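You operate a simulated robot arm through the tools that you are given. There is no shell and no other tool. Be economical: measure what you need, move in short steps, check, and stop when the job is done.

You are at the controls of a simulated robot arm. One attempt, no reset.

JOB
Put the small pan with green rim and the weight with blue ring in the teal tote marked post.

It is judged by the outcome, as a careful person would: the job done as asked, and still so three seconds after it is handed in. It fails if anything else is knocked over, pushed out of place, dropped, spilled or broken.

ROBOT AND FRAMES
A 7-joint arm with a two-finger parallel gripper, fixed in place. Base frame: the origin is at the foot of the arm, x ahead of it, y to its left, z up; the work surface is at about z = 0. Readings come in mm, degrees, newtons and seconds.
With the tool pointing down near the work surface it reaches from about 220 to 580 mm from the base axis. Its first joint turns from -66.0 to 66.0 degrees. Payload 2.5 kg.
Tool frame: the origin (TCP) lies between the finger pads and is the grasp point; the fingertips stand 23 mm ahead of it; z points along the fingers, y is the line along which they close. The gripper opens to 94 mm. The fingers are 38 mm wide and 10 mm thick; the gripper's body (54 by 96 mm) begins 39 mm behind the TCP.
Orientation is that of the tool frame in the base frame, as a unit quaternion [w, x, y, z]. With the fingers straight down and closing along the base's y, the tool's x points along the base's -x, its y along +y and its z along -z.

CONTROLS
- The arm moves only by the tool drive_tool. Its argument "rows" is a list of rows, each a list of 6 numbers: the shift along the tool's x, y, z in mm, then the turn, a rotation vector about the tool's x, y, z in degrees. In form: [[dx, dy, dz, wx, wy, wz], ...]. A call has 1 to 12 rows; each row is the pose to reach, as a shift and turn from the pose commanded when the call began, along the tool's axes at that moment. "hand" is the gripper command, from -1 (fully open) to 1 (shut), values between in proportion, set as the call begins (left out, the last holds). A row lasts 0.2 s, in which the tool goes at most 50 mm and 8.6 degrees; a call with a longer step from one row to the next is refused whole, and so is a gripper value outside its range. A pose out of reach is approached as far as the arm can. The call stops where the force on the tool passes 40 N (or 10 N more than at its start, if that is more) or the arm is blocked; 0.2 s more then pass. The fingers move at their own pace (about 108 mm/s each) and stop on an object; they squeeze with about 26 N. The grip force told is the motor's: it shows also when the fingers shut on nothing. Time passes only in rows, and 0.2 s behind the last, so rows that repeat a pose let the fingers close. The reply holds the time, the measured pose of the TCP, the force on the tool along the base axes, the opening and the grip force, in the units named above and with some noise, and new pictures: "show" is both (left out), scene, wrist or none.
- Cameras (640 x 400 px; columns grow to the right, rows downward): "scene" is fixed at [87.7, -402.3, 538.4]; the picture's right is [0.96, -0.29, 0.00], its down [-0.19, -0.61, -0.77] and it looks along [0.22, 0.73, -0.64] (base axes); focal length 258 px, centre (320, 200). "wrist" rides on the gripper at [-39, 0, -44] in the tool frame; the picture's right is [0.00, -1.00, 0.00], its down [0.97, 0.00, -0.24] and it looks along [0.24, 0.00, 0.97] (tool axes); focal length 218 px, centre (320, 200).
- point_at(camera, pixels): for up to 12 pixels [column, row] of the newest picture of that camera ("zoom" is the newest enlarged one), the place [x, y, z] in the base frame of the surface seen there, good to about 3 mm, but the place of the scene camera against the robot may be out by one fixed shift of up to 12 mm in any direction. The clock stands still meanwhile.
- inspect(camera, box): a new picture of the part [left, top, right, bottom] of that camera's present view, enlarged. The clock stands still meanwhile.
- close_job(): hands the job in; it is judged then, once.

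Go step by step. Measure first, check grasps and placings, and put right what went wrong. The budget is 60 turns and 120 pictures, counting those below and the enlarged ones. Unless the task says otherwise, let go and move clear before handing in, and close with one line.

The tools are called by a JSON object that holds its "method" and its "body". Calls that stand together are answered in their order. drive_tool: Moves the arm, as the interface text tells. Its arguments: {"type":"object","properties":{"rows":{"type":"array"},"hand":{"type":"number"},"show":{"type":"string","enum":["both","scene","wrist","none"]}},"required":["rows"]} The other tools are called the same way: point_at (camera, pixels) gives the place of the surface under pixels of a picture; inspect (camera, box) takes an enlarged picture of a part of a camera's view; close_job () hands the job in.

At the start:

```text
clock: 0.0
ee_pos: [331.2, 158.9, 334.5]
tool_rot: [0.0, -0.001, 1.0, 0.0]
wrist_force: [-0.1, 0.1, 0.3]
gripper_width: 93.9
gripper_force: 0.1
```

scene: 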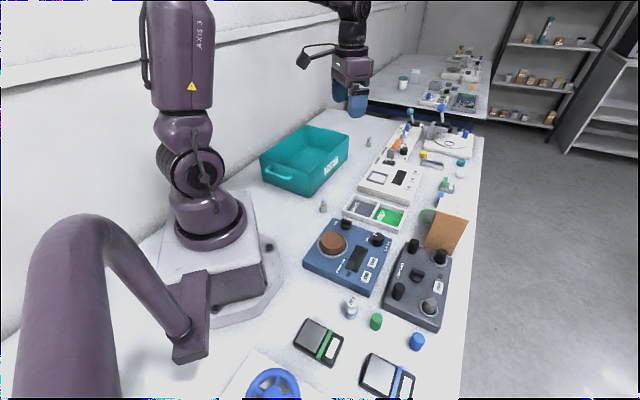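
wrist: 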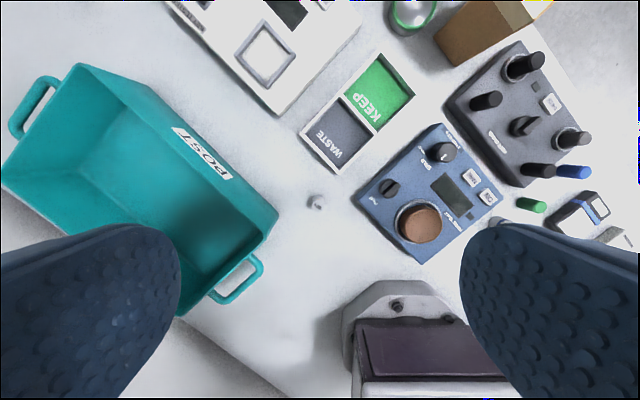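

The teal tote is at scene (305,160), and a green-rimmed round thing shows at wrist (412,15). I still need to find the blue-ring weight, so I'll enlarge the views.

{"method": "inspect", "body": {"camera": "scene", "box": [380, 80, 500, 240]}}

{"method": "inspect", "body": {"camera": "scene", "box": [280, 180, 480, 400]}}

{"method": "inspect", "body": {"camera": "scene", "box": [250, 110, 410, 220]}}

{"method": "inspect", "body": {"camera": "wrist", "box": [360, 0, 600, 150]}}

```text
2.50 times, centred on (440, 160) of scene
```

zoom: 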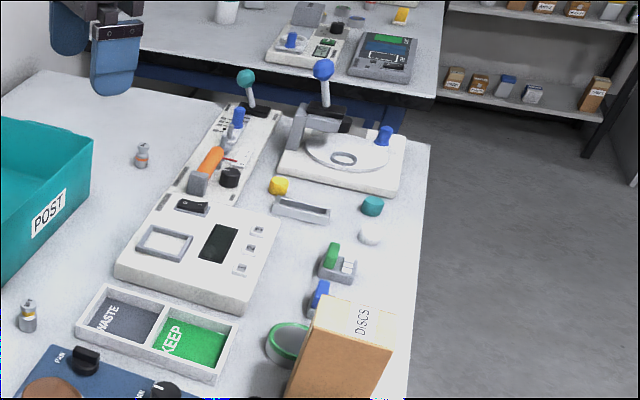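

```text
1.82 times, centred on (380, 290) of scene
```

zoom: 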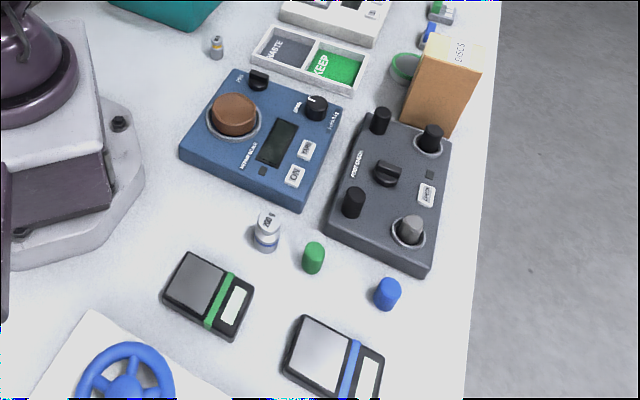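

```text
3.64 times, centred on (330, 165) of scene
```

zoom: 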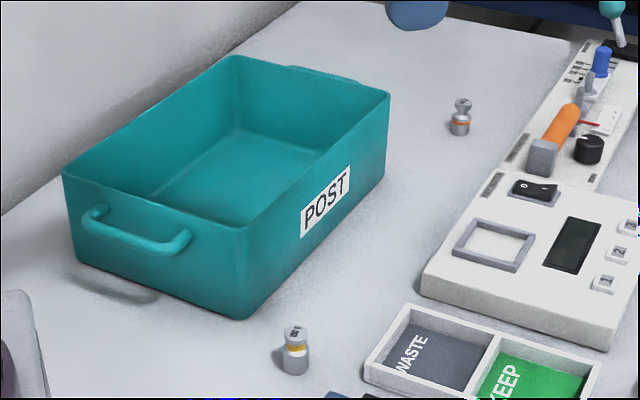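

```text
2.67 times, centred on (480, 75) of wrist
```

zoom: 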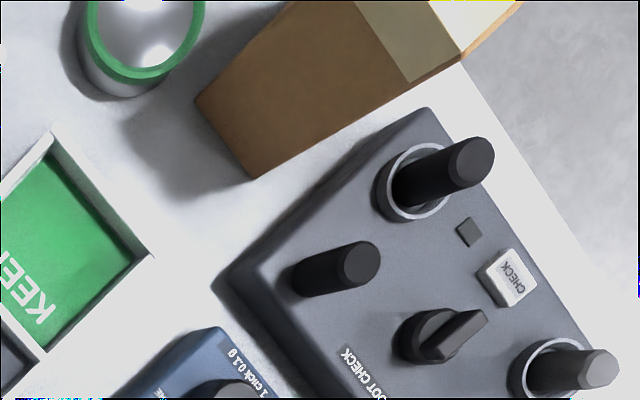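

The blue-ring weight is at scene (350,307). The pan is at scene (427,217), beside the DISCS box. I'll measure these along with shared points, so I can calibrate the scene camera against the wrist one.

{"method": "point_at", "body": {"camera": "scene", "pixels": [[351, 299], [350, 310], [350, 316], [376, 321], [422, 217], [418, 212], [428, 210], [440, 214], [468, 220], [425, 250], [323, 207], [417, 341]]}}

{"method": "point_at", "body": {"camera": "wrist", "pixels": [[393, 15], [436, 8], [412, 30], [412, 10], [316, 202], [530, 205], [575, 171], [497, 224], [434, 36], [455, 66], [533, 23], [413, 36]]}}

{"method": "point_at", "body": {"camera": "scene", "pixels": [[260, 157], [314, 126], [349, 136], [313, 170], [310, 155], [295, 165], [307, 197], [265, 180], [279, 176], [355, 210], [402, 215], [387, 237]]}}

{"method": "point_at", "body": {"camera": "wrist", "pixels": [[78, 66], [278, 215], [180, 315], [3, 190], [150, 180], [180, 220], [120, 150], [200, 150], [301, 135], [378, 54], [349, 172], [230, 285]]}}

```text
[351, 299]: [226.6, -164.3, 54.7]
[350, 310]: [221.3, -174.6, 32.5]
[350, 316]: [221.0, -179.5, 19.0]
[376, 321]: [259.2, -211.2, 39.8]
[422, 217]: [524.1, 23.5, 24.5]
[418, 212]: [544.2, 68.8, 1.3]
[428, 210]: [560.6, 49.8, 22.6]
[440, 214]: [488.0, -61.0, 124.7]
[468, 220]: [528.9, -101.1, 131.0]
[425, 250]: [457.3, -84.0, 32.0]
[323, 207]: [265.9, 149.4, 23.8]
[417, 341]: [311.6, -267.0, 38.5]
```

```text
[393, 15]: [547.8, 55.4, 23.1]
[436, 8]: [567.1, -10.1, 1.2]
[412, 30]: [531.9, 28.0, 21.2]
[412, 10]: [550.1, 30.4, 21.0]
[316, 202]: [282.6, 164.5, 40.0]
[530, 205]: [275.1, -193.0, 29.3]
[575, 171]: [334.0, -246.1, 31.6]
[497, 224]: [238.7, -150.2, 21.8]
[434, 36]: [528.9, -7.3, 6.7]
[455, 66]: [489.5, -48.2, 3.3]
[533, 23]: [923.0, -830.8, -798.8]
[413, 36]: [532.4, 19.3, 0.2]
```

```text
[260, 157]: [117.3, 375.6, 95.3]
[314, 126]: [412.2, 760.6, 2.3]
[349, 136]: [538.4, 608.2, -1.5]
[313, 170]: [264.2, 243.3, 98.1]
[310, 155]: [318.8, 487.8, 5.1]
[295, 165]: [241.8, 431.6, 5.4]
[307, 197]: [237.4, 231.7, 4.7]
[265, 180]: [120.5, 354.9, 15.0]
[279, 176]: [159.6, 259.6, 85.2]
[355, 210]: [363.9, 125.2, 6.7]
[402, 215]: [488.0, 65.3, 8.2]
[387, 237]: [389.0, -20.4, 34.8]
```

```text
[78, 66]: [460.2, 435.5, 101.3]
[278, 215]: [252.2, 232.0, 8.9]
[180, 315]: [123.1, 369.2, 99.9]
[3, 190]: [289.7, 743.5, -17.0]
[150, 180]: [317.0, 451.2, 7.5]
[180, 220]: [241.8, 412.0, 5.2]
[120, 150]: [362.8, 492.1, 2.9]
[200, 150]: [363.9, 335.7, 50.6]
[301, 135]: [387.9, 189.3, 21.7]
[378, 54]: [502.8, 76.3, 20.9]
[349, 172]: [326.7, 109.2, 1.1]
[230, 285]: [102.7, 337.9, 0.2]
```

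The weight stands near (233,-162) and the pan near (550,30), right against the DISCS box. I'll move above the weight and look with the wrist camera.

{"method": "drive_tool", "body": {"rows": [[10, -40, 0, 0, 0, 0], [21, -80, 0, 0, 0, 0], [32, -120, 0, 0, 0, 0], [43, -160, 5, 0, 0, 0], [54, -200, 15, 0, 0, 0], [65, -240, 30, 0, 0, 0], [78, -280, 50, 0, 0, 0], [90, -310, 70, 0, 0, 0], [96, -324, 100, 0, 0, 0], [96, -324, 100, 0, 0, 0]], "hand": -1}}

```text
clock: 2.2
ee_pos: [236.1, -163.0, 233.0]
tool_rot: [0.001, 0.0, 1.0, -0.001]
wrist_force: [0.4, -0.1, 0.4]
gripper_width: 94.0
gripper_force: 0.1
```

scene: 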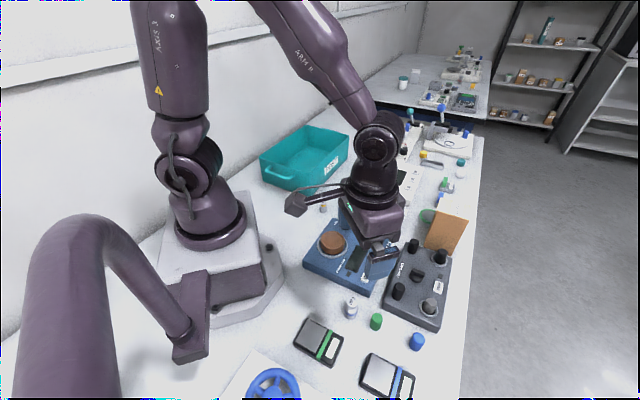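
wrist: 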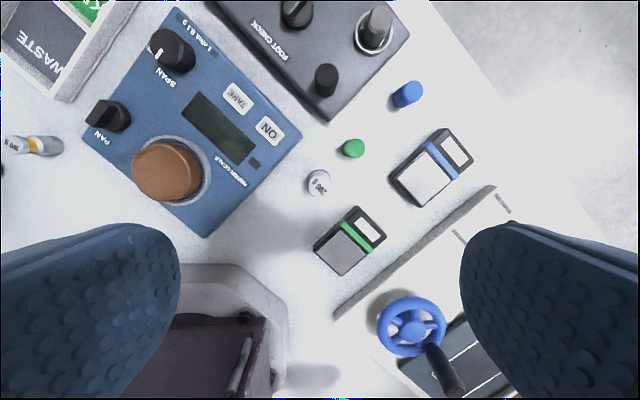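

{"method": "inspect", "body": {"camera": "wrist", "box": [260, 130, 380, 205]}}

{"method": "point_at", "body": {"camera": "wrist", "pixels": [[319, 182], [319, 192], [354, 147], [358, 207], [314, 244], [206, 236], [300, 145], [330, 123], [319, 171], [308, 183], [330, 183]]}}

```text
5.33 times, centred on (320, 168) of wrist
```

zoom: 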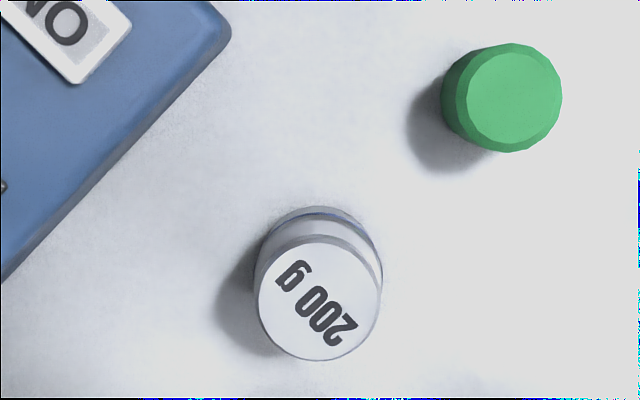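

```text
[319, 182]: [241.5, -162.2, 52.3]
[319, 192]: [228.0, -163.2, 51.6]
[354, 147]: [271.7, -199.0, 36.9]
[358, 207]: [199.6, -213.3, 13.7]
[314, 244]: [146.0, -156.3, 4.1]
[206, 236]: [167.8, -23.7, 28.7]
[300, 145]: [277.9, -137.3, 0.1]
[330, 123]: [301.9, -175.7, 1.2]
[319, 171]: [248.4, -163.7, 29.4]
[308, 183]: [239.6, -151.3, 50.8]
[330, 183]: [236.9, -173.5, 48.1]
```

The 200 g weight's top is centred at about (239,-162,52), with the blue scale to its upper left and a green cap 49 mm away. I'll turn the tool 45° so the fingers pass between them, part-close, and descend halfway.

{"method": "drive_tool", "body": {"rows": [[-1, 0, 10, 0, 0, 7.5], [-2, 0, 25, 0, 0, 15], [-3, 1, 40, 0, 0, 22.5], [-3, 1, 60, 0, 0, 30], [-3, 1, 80, 0, 0, 37.5], [-3, 1, 110, 0, 0, 45], [-3, 1, 110, 0, 0, 45]], "hand": -0.2}}

```text
clock: 3.8
ee_pos: [238.6, -163.0, 123.9]
tool_rot: [-0.001, 0.384, 0.923, 0.0]
wrist_force: [0.2, 1.2, -0.3]
gripper_width: 56.6
gripper_force: 0.1
```

scene: 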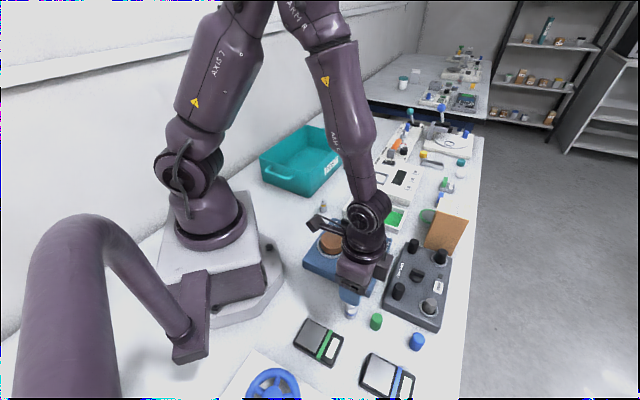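
wrist: 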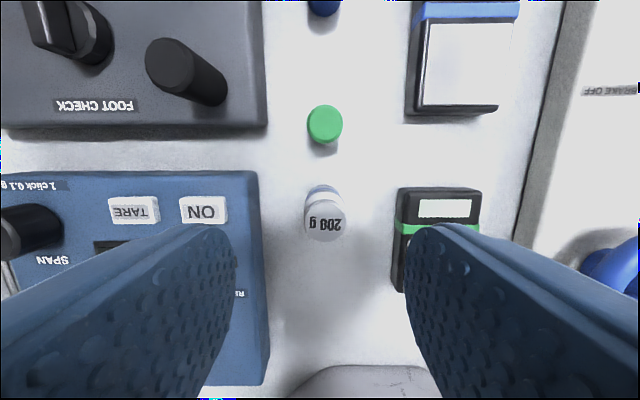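

The weight at wrist (325,215) is centred between the fingers, with room on both sides. I'll confirm its position before going down.

{"method": "point_at", "body": {"camera": "wrist", "pixels": [[325, 208], [325, 232], [305, 220], [344, 220], [325, 190], [266, 215], [397, 215], [310, 127], [324, 138]]}}

{"method": "inspect", "body": {"camera": "scene", "box": [300, 240, 420, 340]}}

```text
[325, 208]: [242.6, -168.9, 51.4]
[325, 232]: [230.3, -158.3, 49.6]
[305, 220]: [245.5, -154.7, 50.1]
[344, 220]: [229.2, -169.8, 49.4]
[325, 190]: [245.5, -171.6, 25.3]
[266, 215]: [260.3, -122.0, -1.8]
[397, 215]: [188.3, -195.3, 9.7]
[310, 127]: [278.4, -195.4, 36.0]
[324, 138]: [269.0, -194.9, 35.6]
```

```text
4.00 times, centred on (360, 290) of scene
```

zoom: 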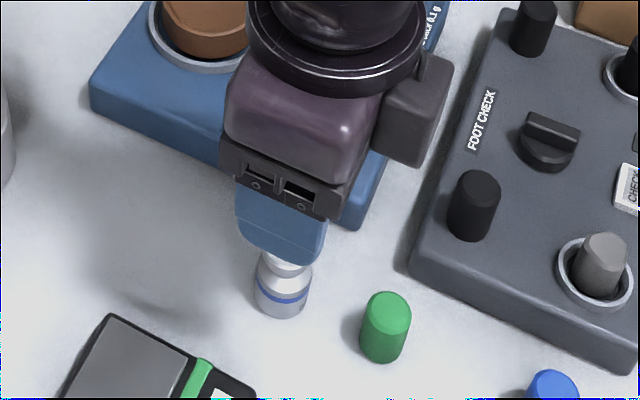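

The weight is centred at about (237,-163), in line with the TCP. Descending to z≈31 and closing.

{"method": "drive_tool", "body": {"rows": [[0, 0, 25, 0, 0, 0], [0, 0, 50, 0, 0, 0], [0, 0, 70, 0, 0, 0], [0, 0, 85, 0, 0, 0], [0, 0, 93, 0, 0, 0], [0, 0, 93, 0, 0, 0]], "show": "both"}}

{"method": "drive_tool", "body": {"rows": [[0, 0, 0, 0, 0, 0], [0, 0, 0, 0, 0, 0], [0, 0, 0, 0, 0, 0], [0, 0, 0, 0, 0, 0]], "hand": 1, "show": "wrist"}}

```text
clock: 5.2
ee_pos: [238.7, -163.3, 30.5]
tool_rot: [0.0, 0.383, 0.924, -0.001]
wrist_force: [0.0, 0.9, 0.8]
gripper_width: 56.4
gripper_force: 0.0
```

scene: 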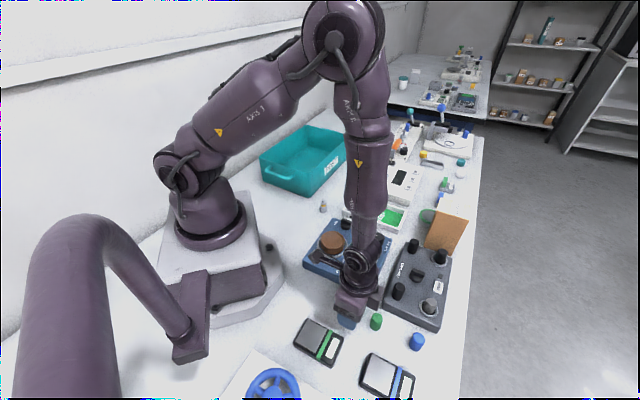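
wrist: 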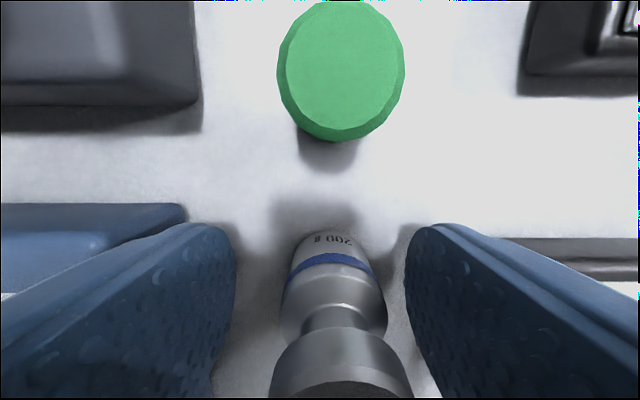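

```text
clock: 6.2
ee_pos: [239.2, -163.4, 31.4]
tool_rot: [0.0, 0.382, 0.924, 0.0]
wrist_force: [-0.3, 0.0, 0.6]
gripper_width: 27.7
gripper_force: 26.5
```

wrist: 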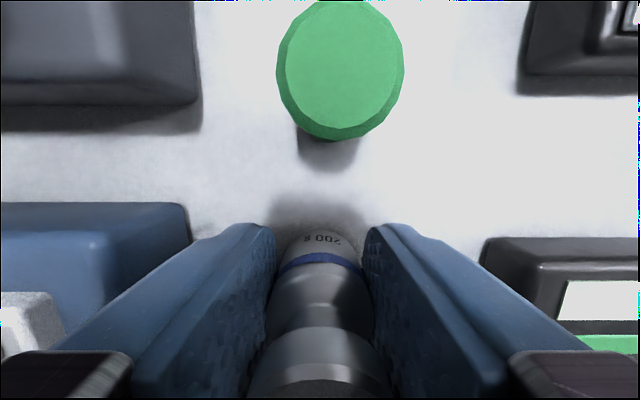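

The weight is held at 27.7 mm opening with the blue ring visible. Lifting straight up.

{"method": "drive_tool", "body": {"rows": [[0, 0, -20, 0, 0, 0], [0, 0, -60, 0, 0, 0], [0, 0, -100, 0, 0, 0], [0, 0, -140, 0, 0, -7.5], [0, 0, -180, 0, 0, -15], [0, 0, -220, 0, 0, -22.5], [0, 0, -230, 0, 0, -30], [0, 0, -230, 0, 0, -37.5], [0, 0, -230, 0, 0, -45], [0, 0, -230, 0, 0, -45]], "show": "wrist"}}

```text
clock: 8.4
ee_pos: [237.0, -163.8, 261.0]
tool_rot: [0.0, 0.0, 1.0, 0.0]
wrist_force: [-0.3, -0.4, -1.4]
gripper_width: 27.4
gripper_force: 25.9
```

wrist: 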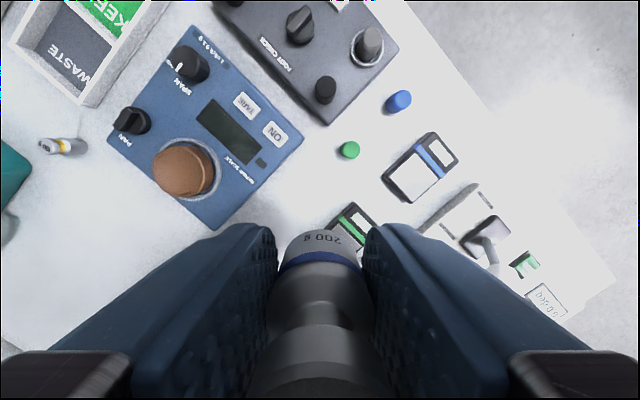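

The weight is secure. I'll carry it in an arc to above the near half of the tote.

{"method": "drive_tool", "body": {"rows": [[-28, 40, 0, 0, 0, 0], [-53, 82, 0, 0, 0, 0], [-73, 126, 0, 0, 0, 0], [-88, 172, 0, 0, 0, 0], [-93, 219, 0, 0, 0, 0], [-93, 266, 0, 0, 0, 0], [-85, 313, 0, 0, 0, 0], [-75, 359, 0, 0, 0, 0], [-61, 404, 0, 0, 0, 0], [-43, 449, 0, 0, 0, 0], [-25, 489, 0, 0, 0, 0], [-11, 522, 0, 0, 0, 0]]}}

```text
clock: 11.0
ee_pos: [250.3, 362.2, 262.2]
tool_rot: [0.0, 0.0, 1.0, 0.0]
wrist_force: [0.2, 0.3, -2.5]
gripper_width: 27.3
gripper_force: 26.1
```

scene: 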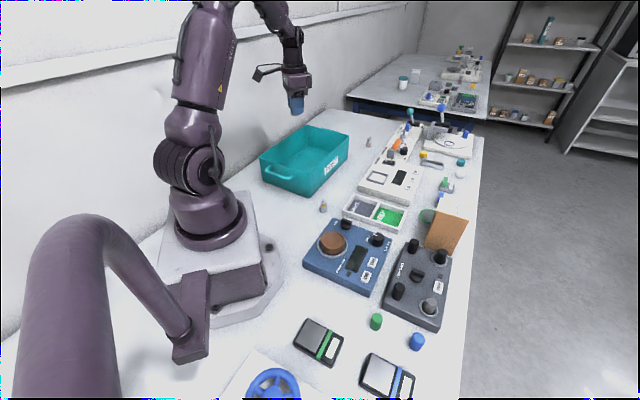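
wrist: 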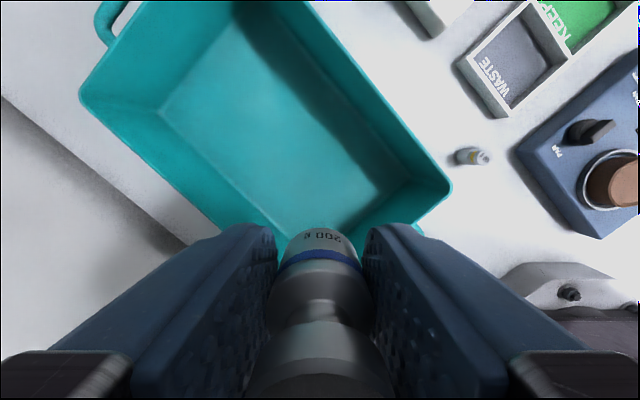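

The tote is fully in view. I'll measure its rim and floor to confirm the drop spot.

{"method": "point_at", "body": {"camera": "wrist", "pixels": [[451, 185], [80, 98], [319, 3], [285, 190], [160, 110], [240, 80], [325, 190], [410, 182], [380, 195], [262, 205]]}}

```text
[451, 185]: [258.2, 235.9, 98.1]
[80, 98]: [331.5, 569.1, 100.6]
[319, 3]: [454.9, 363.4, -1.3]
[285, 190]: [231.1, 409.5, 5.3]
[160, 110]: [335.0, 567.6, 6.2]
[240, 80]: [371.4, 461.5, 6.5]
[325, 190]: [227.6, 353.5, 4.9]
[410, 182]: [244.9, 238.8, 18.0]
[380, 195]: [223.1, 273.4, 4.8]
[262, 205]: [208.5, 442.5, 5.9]
```

The centre of the tote is about (295,402) with its floor at z≈5, so (250,362) has at least 80 mm to each wall. Lowering.

{"method": "drive_tool", "body": {"rows": [[0, 0, 40, 0, 0, 0], [0, 0, 80, 0, 0, 0], [0, 0, 120, 0, 0, 0], [0, 0, 160, 0, 0, 0], [0, 0, 190, 0, 0, 0], [0, 0, 210, 0, 0, 0], [0, 0, 218, 0, 0, 0], [0, 0, 223, 0, 0, 0], [0, 0, 223, 0, 0, 0]]}}

```text
clock: 13.0
ee_pos: [249.3, 358.8, 38.4]
tool_rot: [0.0, 0.0, 1.0, 0.0]
wrist_force: [0.7, 0.6, -1.6]
gripper_width: 27.5
gripper_force: 25.8
```

scene: 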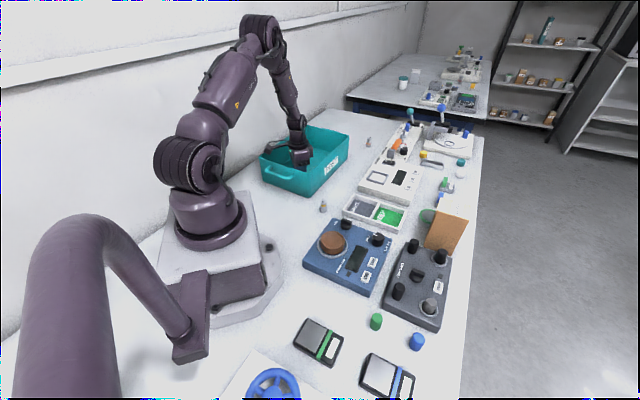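
wrist: 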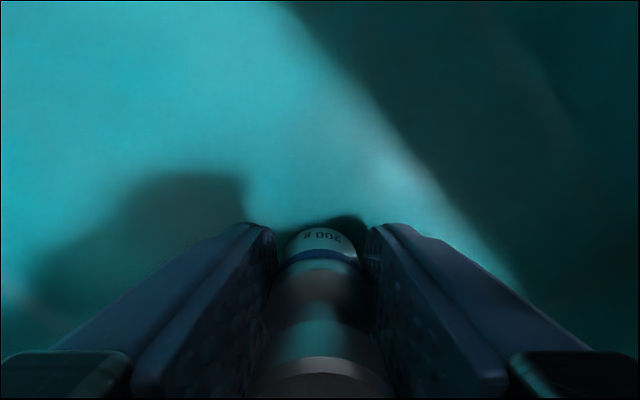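

It is 1–2 mm above the floor and still hanging. I'll lower 2 mm more, then open gently.

{"method": "drive_tool", "body": {"rows": [[0, 0, 1, 0, 0, 0], [0, 0, 2, 0, 0, 0], [0, 0, 2, 0, 0, 0]], "show": "none"}}

{"method": "drive_tool", "body": {"rows": [[0, 0, 0, 0, 0, 0], [0, 0, 0, 0, 0, 0], [0, 0, 0, 0, 0, 0]], "hand": -0.3, "show": "wrist"}}

```text
clock: 13.8
ee_pos: [250.5, 359.0, 37.0]
tool_rot: [0.0, 0.0, 1.0, 0.0]
wrist_force: [-0.4, -0.4, -1.9]
gripper_width: 27.4
gripper_force: 26.3
```

```text
clock: 14.6
ee_pos: [248.9, 358.6, 36.5]
tool_rot: [-0.001, 0.0, 1.0, 0.0]
wrist_force: [0.8, 0.3, 0.0]
gripper_width: 61.3
gripper_force: 0.1
```

wrist: 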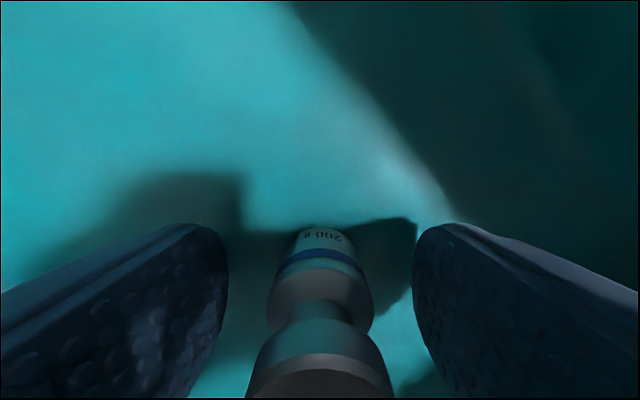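

The weight stands free in the tote. I'll rise straight up, then go over to look at the pan.

{"method": "drive_tool", "body": {"rows": [[0, 0, -20, 0, 0, 0], [0, 0, -60, 0, 0, 0], [0, 0, -105, 0, 0, 0], [0, 0, -150, 0, 0, 0], [0, 0, -195, 0, 0, 0], [0, 0, -230, 0, 0, 0]], "show": "wrist"}}

{"method": "drive_tool", "body": {"rows": [[-27, -35, 0, 0, 0, 0], [-54, -71, 0, 0, 0, 0], [-81, -107, 0, 0, 0, 0], [-108, -143, 0, 0, 0, 0], [-135, -179, 0, 0, 0, 0], [-162, -214, 0, 0, 0, 0], [-189, -250, 0, 0, 0, 0], [-216, -286, 0, 0, 0, 0], [-241, -319, 0, 0, 0, 0], [-241, -319, 0, 0, 0, 0]]}}

```text
clock: 16.0
ee_pos: [251.6, 359.7, 266.9]
tool_rot: [0.001, 0.0, 1.0, 0.0]
wrist_force: [-0.5, -0.7, -0.7]
gripper_width: 61.2
gripper_force: 0.1
```

wrist: 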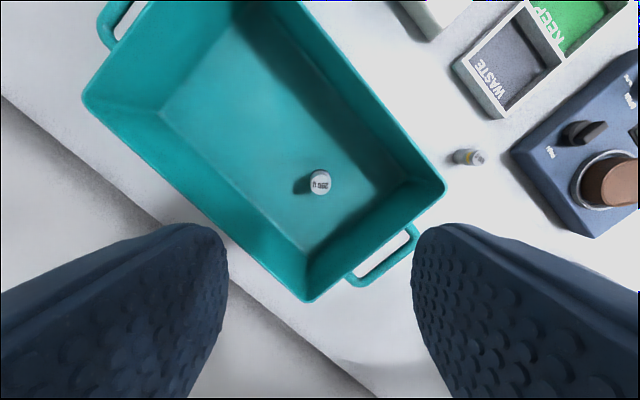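

```text
clock: 18.2
ee_pos: [489.8, 37.5, 264.1]
tool_rot: [-0.001, 0.0, 1.0, 0.0]
wrist_force: [-0.3, -0.5, 0.1]
gripper_width: 61.1
gripper_force: 0.1
```

scene: 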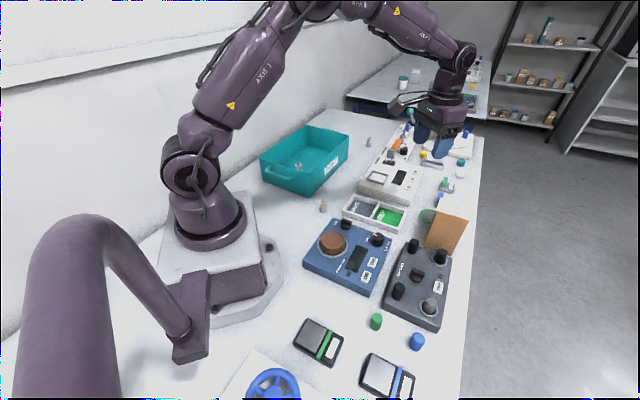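
wrist: 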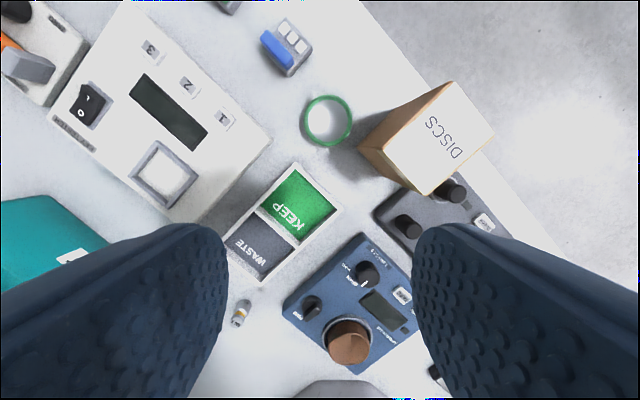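

{"method": "inspect", "body": {"camera": "wrist", "box": [240, 60, 440, 185]}}

{"method": "point_at", "body": {"camera": "wrist", "pixels": [[304, 120], [350, 120], [327, 97], [327, 145], [327, 120], [359, 150], [398, 108], [361, 154], [342, 210], [268, 140], [280, 72], [296, 163]]}}

```text
3.20 times, centred on (340, 122) of wrist
```

zoom: 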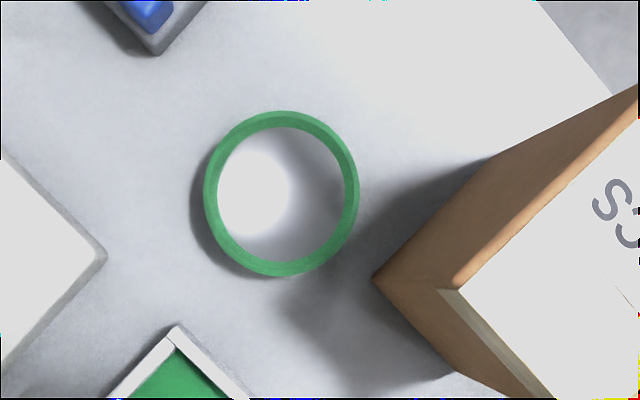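

```text
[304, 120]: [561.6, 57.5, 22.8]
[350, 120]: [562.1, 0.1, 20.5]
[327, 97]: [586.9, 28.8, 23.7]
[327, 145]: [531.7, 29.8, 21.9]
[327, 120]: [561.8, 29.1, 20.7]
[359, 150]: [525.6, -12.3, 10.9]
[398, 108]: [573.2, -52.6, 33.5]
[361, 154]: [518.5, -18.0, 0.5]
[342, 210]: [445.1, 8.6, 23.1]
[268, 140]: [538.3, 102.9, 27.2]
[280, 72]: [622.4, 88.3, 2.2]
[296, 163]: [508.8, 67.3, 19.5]
```

The pan's rim is centred at about (560,29), 57 mm across and 22 mm high. The DISCS box face is about 62 mm away, so I'll close parallel to it, turning tool z by -52.5°, and hover above at z≈180.

{"method": "drive_tool", "body": {"rows": [[-10, -1, 12, 0, 0, -7.5], [-20, -2, 24, 0, 0, -15], [-30, -4, 36, 0, 0, -22.5], [-40, -5, 48, 0, 0, -30], [-50, -6, 60, 0, 0, -37.5], [-60, -7, 72, 0, 0, -45], [-70, -8.5, 84, 0, 0, -52.5], [-70, -8.5, 84, 0, 0, -52.5]], "hand": -0.65}}

```text
clock: 20.0
ee_pos: [560.0, 30.1, 182.9]
tool_rot: [0.0, -0.443, 0.897, 0.0]
wrist_force: [0.0, -0.3, 0.1]
gripper_width: 77.7
gripper_force: 0.1
```

scene: 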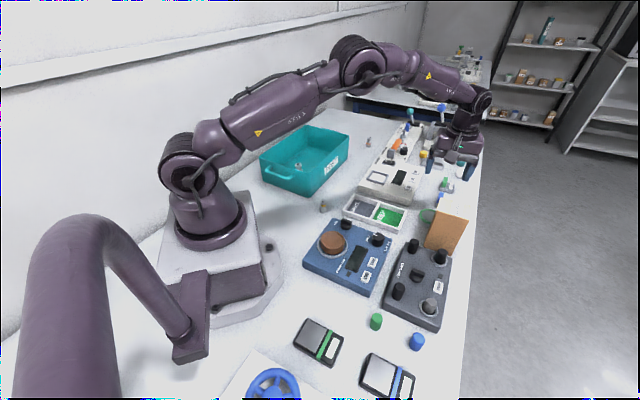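
wrist: 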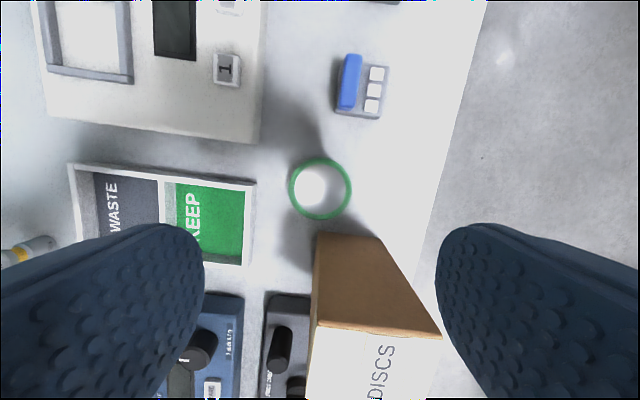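

The pan is at wrist (320,188), with the box below it in the picture. I'll re-measure both from this orientation.

{"method": "point_at", "body": {"camera": "wrist", "pixels": [[290, 189], [350, 189], [320, 159], [320, 218], [316, 234], [378, 238], [320, 322], [438, 334], [253, 184], [262, 142], [320, 189]]}}

{"method": "inspect", "body": {"camera": "wrist", "box": [240, 130, 400, 250]}}

{"method": "inspect", "body": {"camera": "scene", "box": [390, 170, 480, 260]}}

```text
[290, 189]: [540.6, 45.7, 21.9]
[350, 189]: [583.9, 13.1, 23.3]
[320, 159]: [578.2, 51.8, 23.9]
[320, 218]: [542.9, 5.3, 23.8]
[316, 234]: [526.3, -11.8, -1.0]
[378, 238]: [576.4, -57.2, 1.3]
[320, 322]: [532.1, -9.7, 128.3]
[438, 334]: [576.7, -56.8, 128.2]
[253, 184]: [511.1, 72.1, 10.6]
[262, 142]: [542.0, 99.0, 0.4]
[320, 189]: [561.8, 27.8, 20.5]
```

```text
3.33 times, centred on (320, 190) of wrist
```

zoom: 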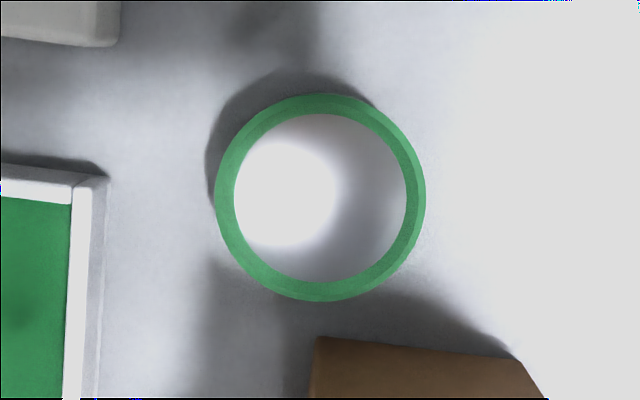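

```text
4.44 times, centred on (435, 215) of scene
```

zoom: 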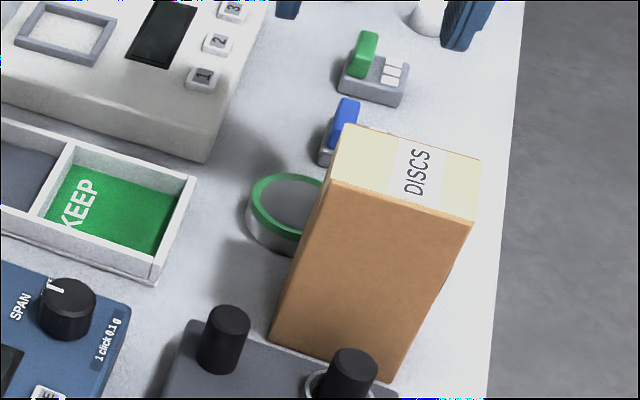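

The pan centre is (561.5,28.5) and the box face is 54 mm off, leaving about 27 mm beside the gripper body. I'll come down in two stages, with a 2 mm correction.

{"method": "drive_tool", "body": {"rows": [[0, -2, 20, 0, 0, 0], [0, -2, 40, 0, 0, 0], [0, -2, 60, 0, 0, 0], [0, -2, 80, 0, 0, 0], [0, -2, 80, 0, 0, 0]]}}

```text
clock: 21.2
ee_pos: [561.4, 28.0, 103.5]
tool_rot: [0.0, -0.443, 0.896, 0.0]
wrist_force: [0.4, -0.3, 0.6]
gripper_width: 77.7
gripper_force: 0.0
```

scene: 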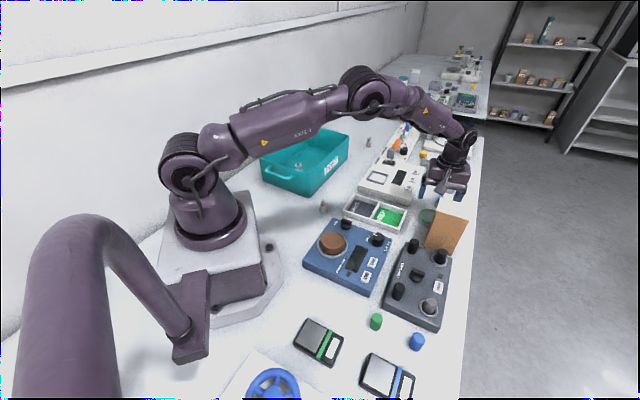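
wrist: 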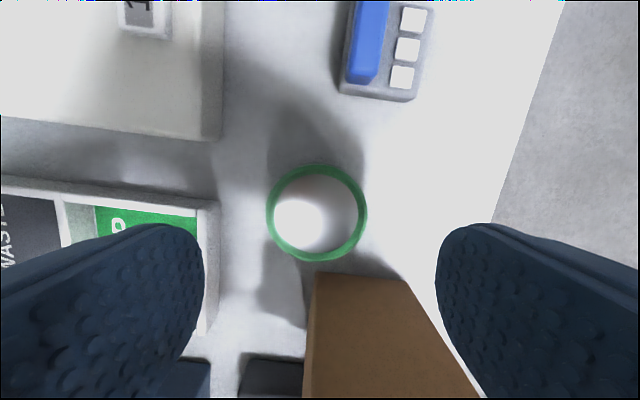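

The alignment looks good: pan centre at col 317 and tray edge at col 218, about 13 mm outside the finger. Final descent to z≈27.

{"method": "drive_tool", "body": {"rows": [[0, 0, 20, 0, 0, 0], [0, 0, 40, 0, 0, 0], [0, 0, 58, 0, 0, 0], [0, 0, 70, 0, 0, 0], [0, 0, 77, 0, 0, 0], [0, 0, 77, 0, 0, 0]]}}

```text
clock: 21.9
ee_pos: [565.4, 27.3, 66.1]
tool_rot: [0.002, -0.44, 0.898, -0.005]
wrist_force: [-3.2, 1.2, 11.8]
gripper_width: 77.6
gripper_force: 0.1
stopped in row 3: the force on the tool passed its limit (the readings are from after the stop); the commanded pose is now the measured one
```

scene: 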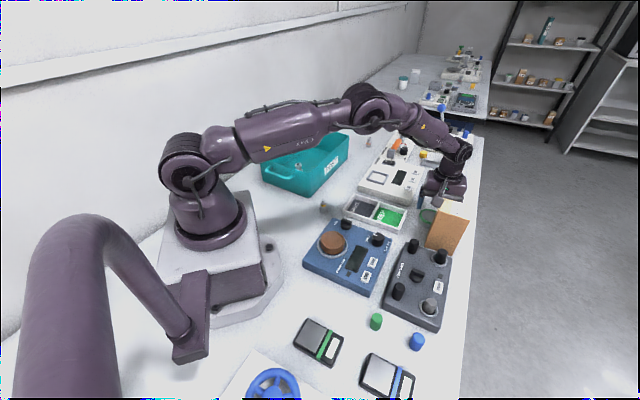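
wrist: 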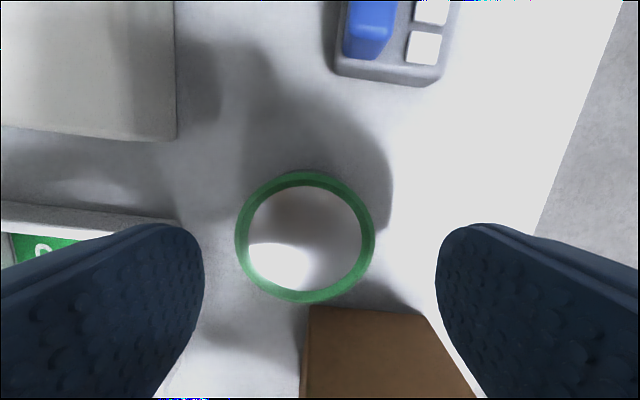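

Something touched at z=66 with a 12 N upward force, so it was likely something on the wrist against the DISCS box top. I'll back straight up and check.

{"method": "drive_tool", "body": {"rows": [[0, 0, -10, 0, 0, 0], [0, 0, -30, 0, 0, 0], [0, 0, -60, 0, 0, 0], [0, 0, -90, 0, 0, 0], [0, 0, -120, 0, 0, 0], [0, 0, -120, 0, 0, 0]]}}

{"method": "inspect", "body": {"camera": "scene", "box": [380, 100, 500, 260]}}

{"method": "point_at", "body": {"camera": "wrist", "pixels": [[290, 189], [350, 189], [316, 234], [378, 238], [320, 322], [438, 334]]}}

```text
clock: 23.3
ee_pos: [564.6, 27.6, 185.2]
tool_rot: [0.003, -0.439, 0.898, -0.003]
wrist_force: [0.6, 0.6, -0.3]
gripper_width: 77.6
gripper_force: 0.1
```

scene: 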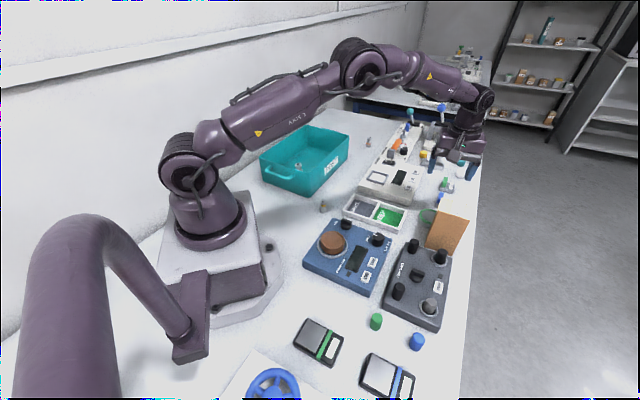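
wrist: 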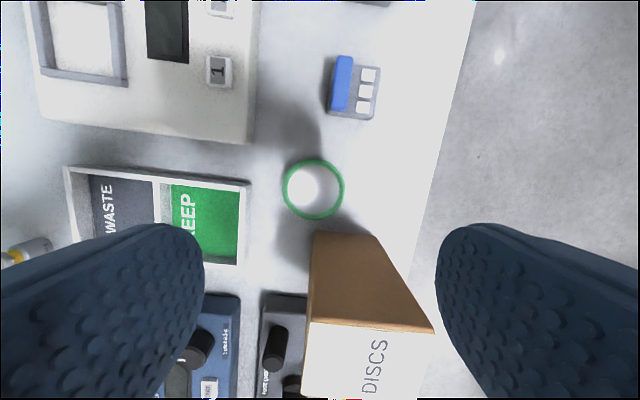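

```text
2.50 times, centred on (440, 180) of scene
```

zoom: 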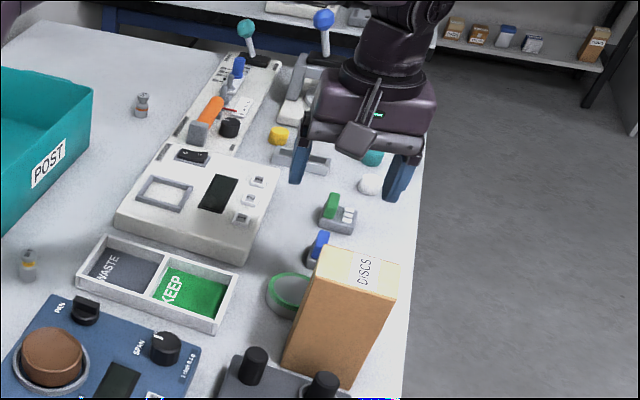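

```text
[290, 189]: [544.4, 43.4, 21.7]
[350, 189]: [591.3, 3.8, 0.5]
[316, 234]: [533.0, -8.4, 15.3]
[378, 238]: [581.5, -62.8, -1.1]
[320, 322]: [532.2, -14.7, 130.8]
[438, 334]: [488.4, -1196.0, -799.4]
```

The lamp-like block on the tool's +x side (zoom (355,140)) had been over the DISCS box. Neither the box nor the pan seems to have shifted. I'll turn back 37° so that the block clears the box, and offset the TCP 8 mm away from the box.

{"method": "drive_tool", "body": {"rows": [[-1, 0, 0, 0, 0, 7.5], [-2, -1, 0, 0, 0, 15], [-3, -1, 5, 0, 0, 22.5], [-4, -1.8, 15, 0, 0, 30], [-5.2, -1.8, 30, 0, 0, 37.2], [-5.2, -1.8, 50, 0, 0, 37.2], [-5.2, -1.8, 50, 0, 0, 37.2]], "hand": -0.5}}

{"method": "inspect", "body": {"camera": "scene", "box": [380, 100, 500, 260]}}

{"method": "point_at", "body": {"camera": "wrist", "pixels": [[290, 200], [320, 200], [345, 200], [320, 170], [320, 230], [370, 240]]}}

```text
clock: 24.9
ee_pos: [568.8, 30.6, 134.5]
tool_rot: [0.003, -0.131, 0.991, -0.003]
wrist_force: [-0.4, 0.4, 0.4]
gripper_width: 70.7
gripper_force: 0.0
```

scene: 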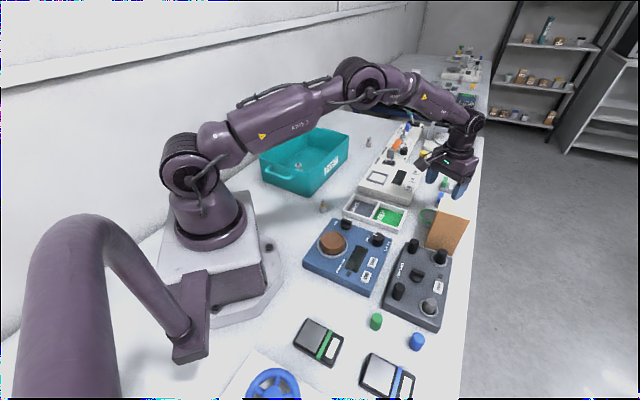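
wrist: 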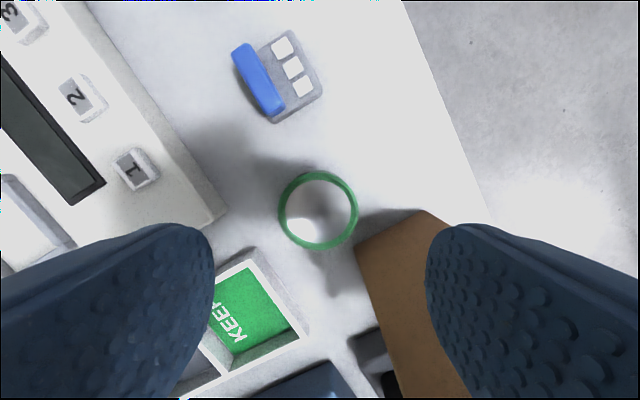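

```text
2.50 times, centred on (440, 180) of scene
```

zoom: 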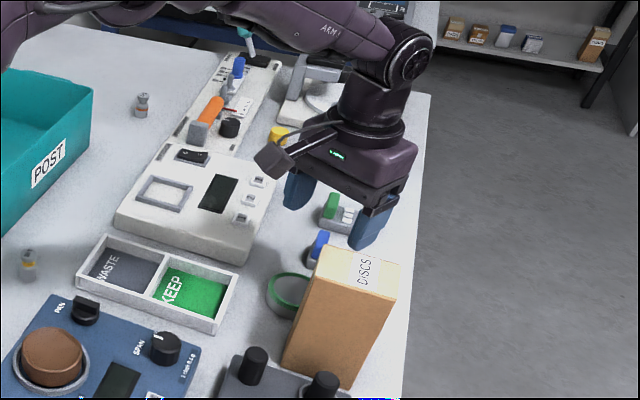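

```text
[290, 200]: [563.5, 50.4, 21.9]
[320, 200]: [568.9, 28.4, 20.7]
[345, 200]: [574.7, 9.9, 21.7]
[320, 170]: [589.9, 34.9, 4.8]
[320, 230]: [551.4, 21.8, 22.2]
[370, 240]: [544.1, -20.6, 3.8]
```

The block now points toward the tray, clear of the box. I'll re-measure the box face edge and the pan rim accurately before going down.

{"method": "point_at", "body": {"camera": "wrist", "pixels": [[358, 250], [362, 255], [380, 240], [400, 230], [415, 222], [400, 260], [281, 210], [355, 210], [318, 174], [318, 246], [306, 326], [250, 250]]}}

{"method": "inspect", "body": {"camera": "wrist", "box": [240, 150, 480, 300]}}

```text
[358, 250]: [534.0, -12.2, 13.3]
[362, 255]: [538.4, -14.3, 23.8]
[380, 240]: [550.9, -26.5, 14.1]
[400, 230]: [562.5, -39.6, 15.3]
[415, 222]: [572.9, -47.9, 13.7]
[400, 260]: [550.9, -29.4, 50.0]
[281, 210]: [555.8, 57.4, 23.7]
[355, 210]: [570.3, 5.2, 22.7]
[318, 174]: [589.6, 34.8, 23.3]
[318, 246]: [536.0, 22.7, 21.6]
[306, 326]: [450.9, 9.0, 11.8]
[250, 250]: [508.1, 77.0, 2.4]
```

```text
2.67 times, centred on (360, 225) of wrist
```

zoom: 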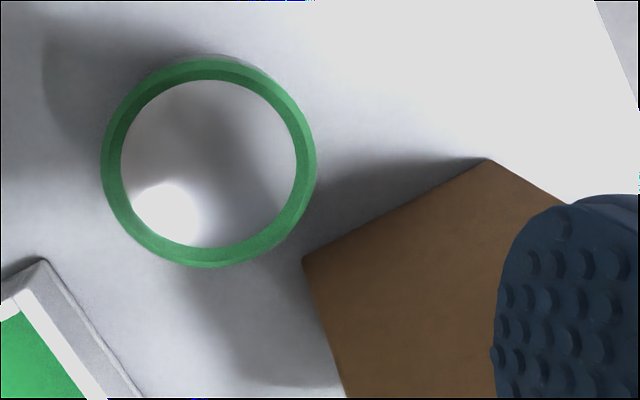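

The pan centre is (563,30) and the box face is 55 mm from the TCP. Turning 5° more balances the clearances at about 9 mm each. Descending slowly to z≈60.

{"method": "drive_tool", "body": {"rows": [[-2, 1.2, 0, 0, 0, -5], [-2, 1.2, 12, 0, 0, -5], [-2, 1.2, 24, 0, 0, -5], [-2, 1.2, 36, 0, 0, -5], [-2, 1.2, 48, 0, 0, -5], [-2, 1.2, 60, 0, 0, -5], [-2, 1.2, 72, 0, 0, -5], [-2, 1.2, 72, 0, 0, -5]]}}

{"method": "inspect", "body": {"camera": "scene", "box": [380, 100, 500, 260]}}

```text
clock: 26.7
ee_pos: [571.3, 31.6, 61.6]
tool_rot: [0.003, -0.174, 0.985, -0.004]
wrist_force: [-0.7, -0.2, -0.4]
gripper_width: 70.5
gripper_force: 0.1
```

scene: 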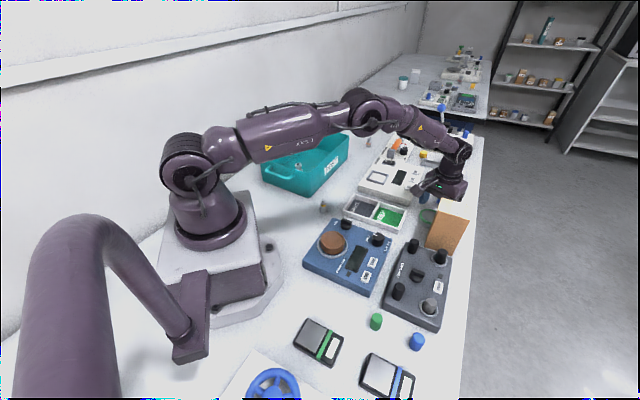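
wrist: 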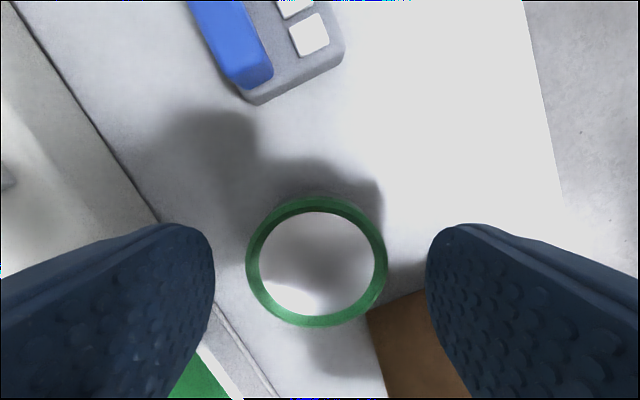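

```text
2.50 times, centred on (440, 180) of scene
```

zoom: 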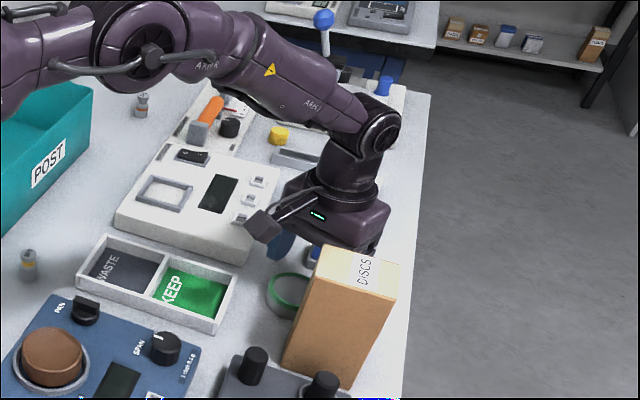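

No contact, the box hasn't moved, and the pan is centred between the fingers at (316,262). Going down the last 34 mm slowly.

{"method": "drive_tool", "body": {"rows": [[0, 0, 8, 0, 0, 0], [0, 0, 16, 0, 0, 0], [0, 0, 24, 0, 0, 0], [0, 0, 30, 0, 0, 0], [0, 0, 34, 0, 0, 0], [0, 0, 34, 0, 0, 0]]}}

```text
clock: 28.1
ee_pos: [570.9, 30.9, 28.9]
tool_rot: [0.003, -0.173, 0.985, -0.003]
wrist_force: [-0.9, -0.1, 0.9]
gripper_width: 70.7
gripper_force: 0.0
```

scene: 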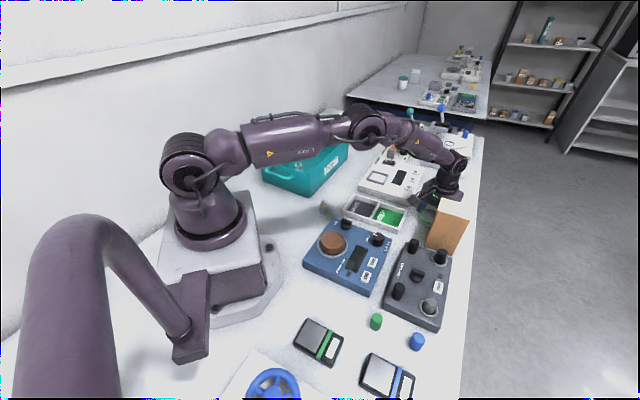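
wrist: 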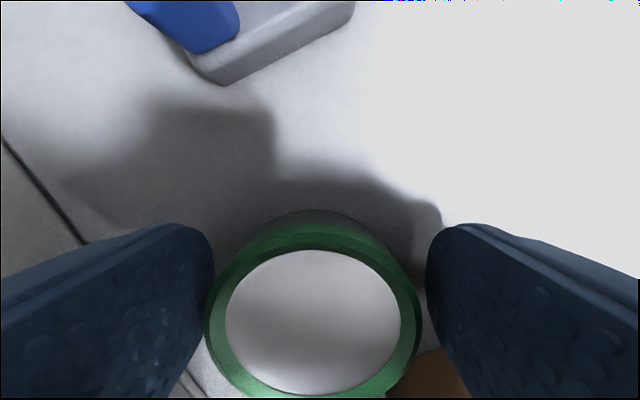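

The fingers straddle the pan, whose rim spans cols 205–420. Going 2 mm lower and closing.

{"method": "drive_tool", "body": {"rows": [[0, 0, 2, 0, 0, 0], [0, 0, 2, 0, 0, 0], [0, 0, 2, 0, 0, 0], [0, 0, 2, 0, 0, 0]], "hand": 1}}

```text
clock: 29.1
ee_pos: [571.1, 31.3, 27.9]
tool_rot: [0.004, -0.174, 0.985, -0.004]
wrist_force: [-6.3, -1.6, 28.2]
gripper_width: 58.9
gripper_force: 26.0
```

scene: 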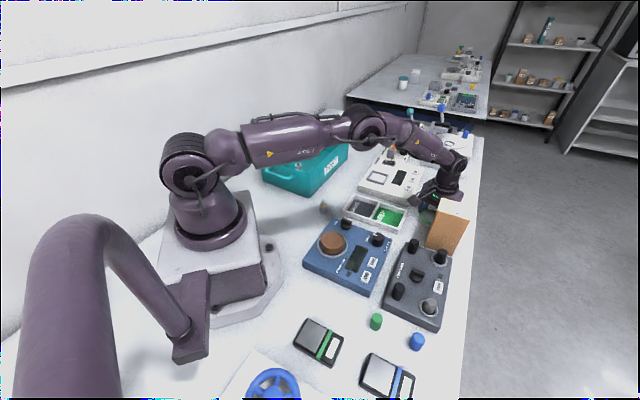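
wrist: 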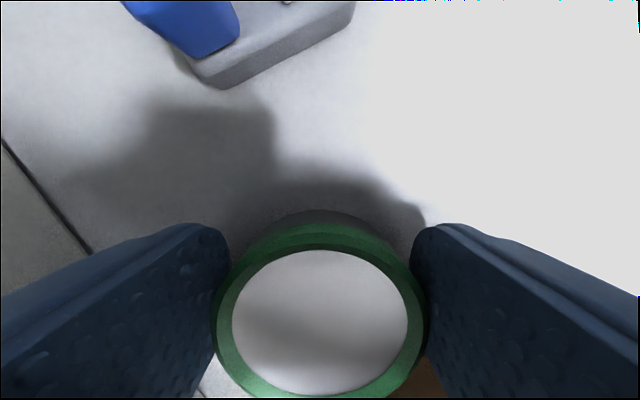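

The pan is gripped at 58.9 mm, though there's a 28 N upward push from touching something below. I'll lift straight up gently.

{"method": "drive_tool", "body": {"rows": [[0, 0, -3, 0, 0, 0], [0, 0, -8, 0, 0, 0], [0, 0, -16, 0, 0, 0], [0, 0, -26, 0, 0, 0], [0, 0, -36, 0, 0, 0], [0, 0, -36, 0, 0, 0]]}}

{"method": "inspect", "body": {"camera": "scene", "box": [380, 100, 500, 260]}}

```text
clock: 30.5
ee_pos: [569.6, 30.2, 63.0]
tool_rot: [0.002, -0.174, 0.985, -0.003]
wrist_force: [0.4, -0.2, -0.8]
gripper_width: 58.7
gripper_force: 25.9
```

scene: 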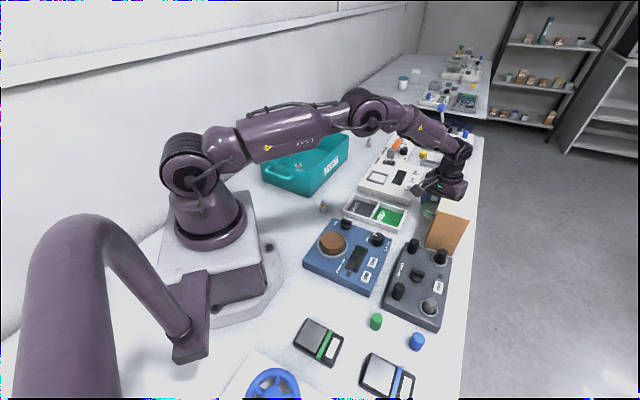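
wrist: 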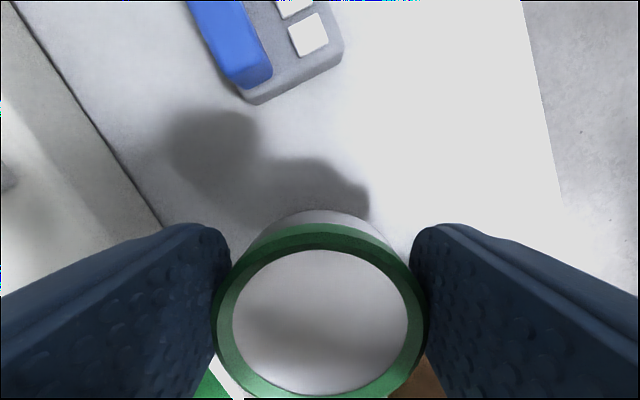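

```text
2.50 times, centred on (440, 180) of scene
```

zoom: 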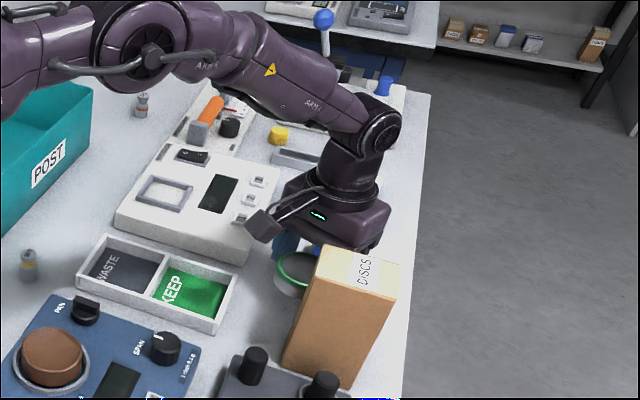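

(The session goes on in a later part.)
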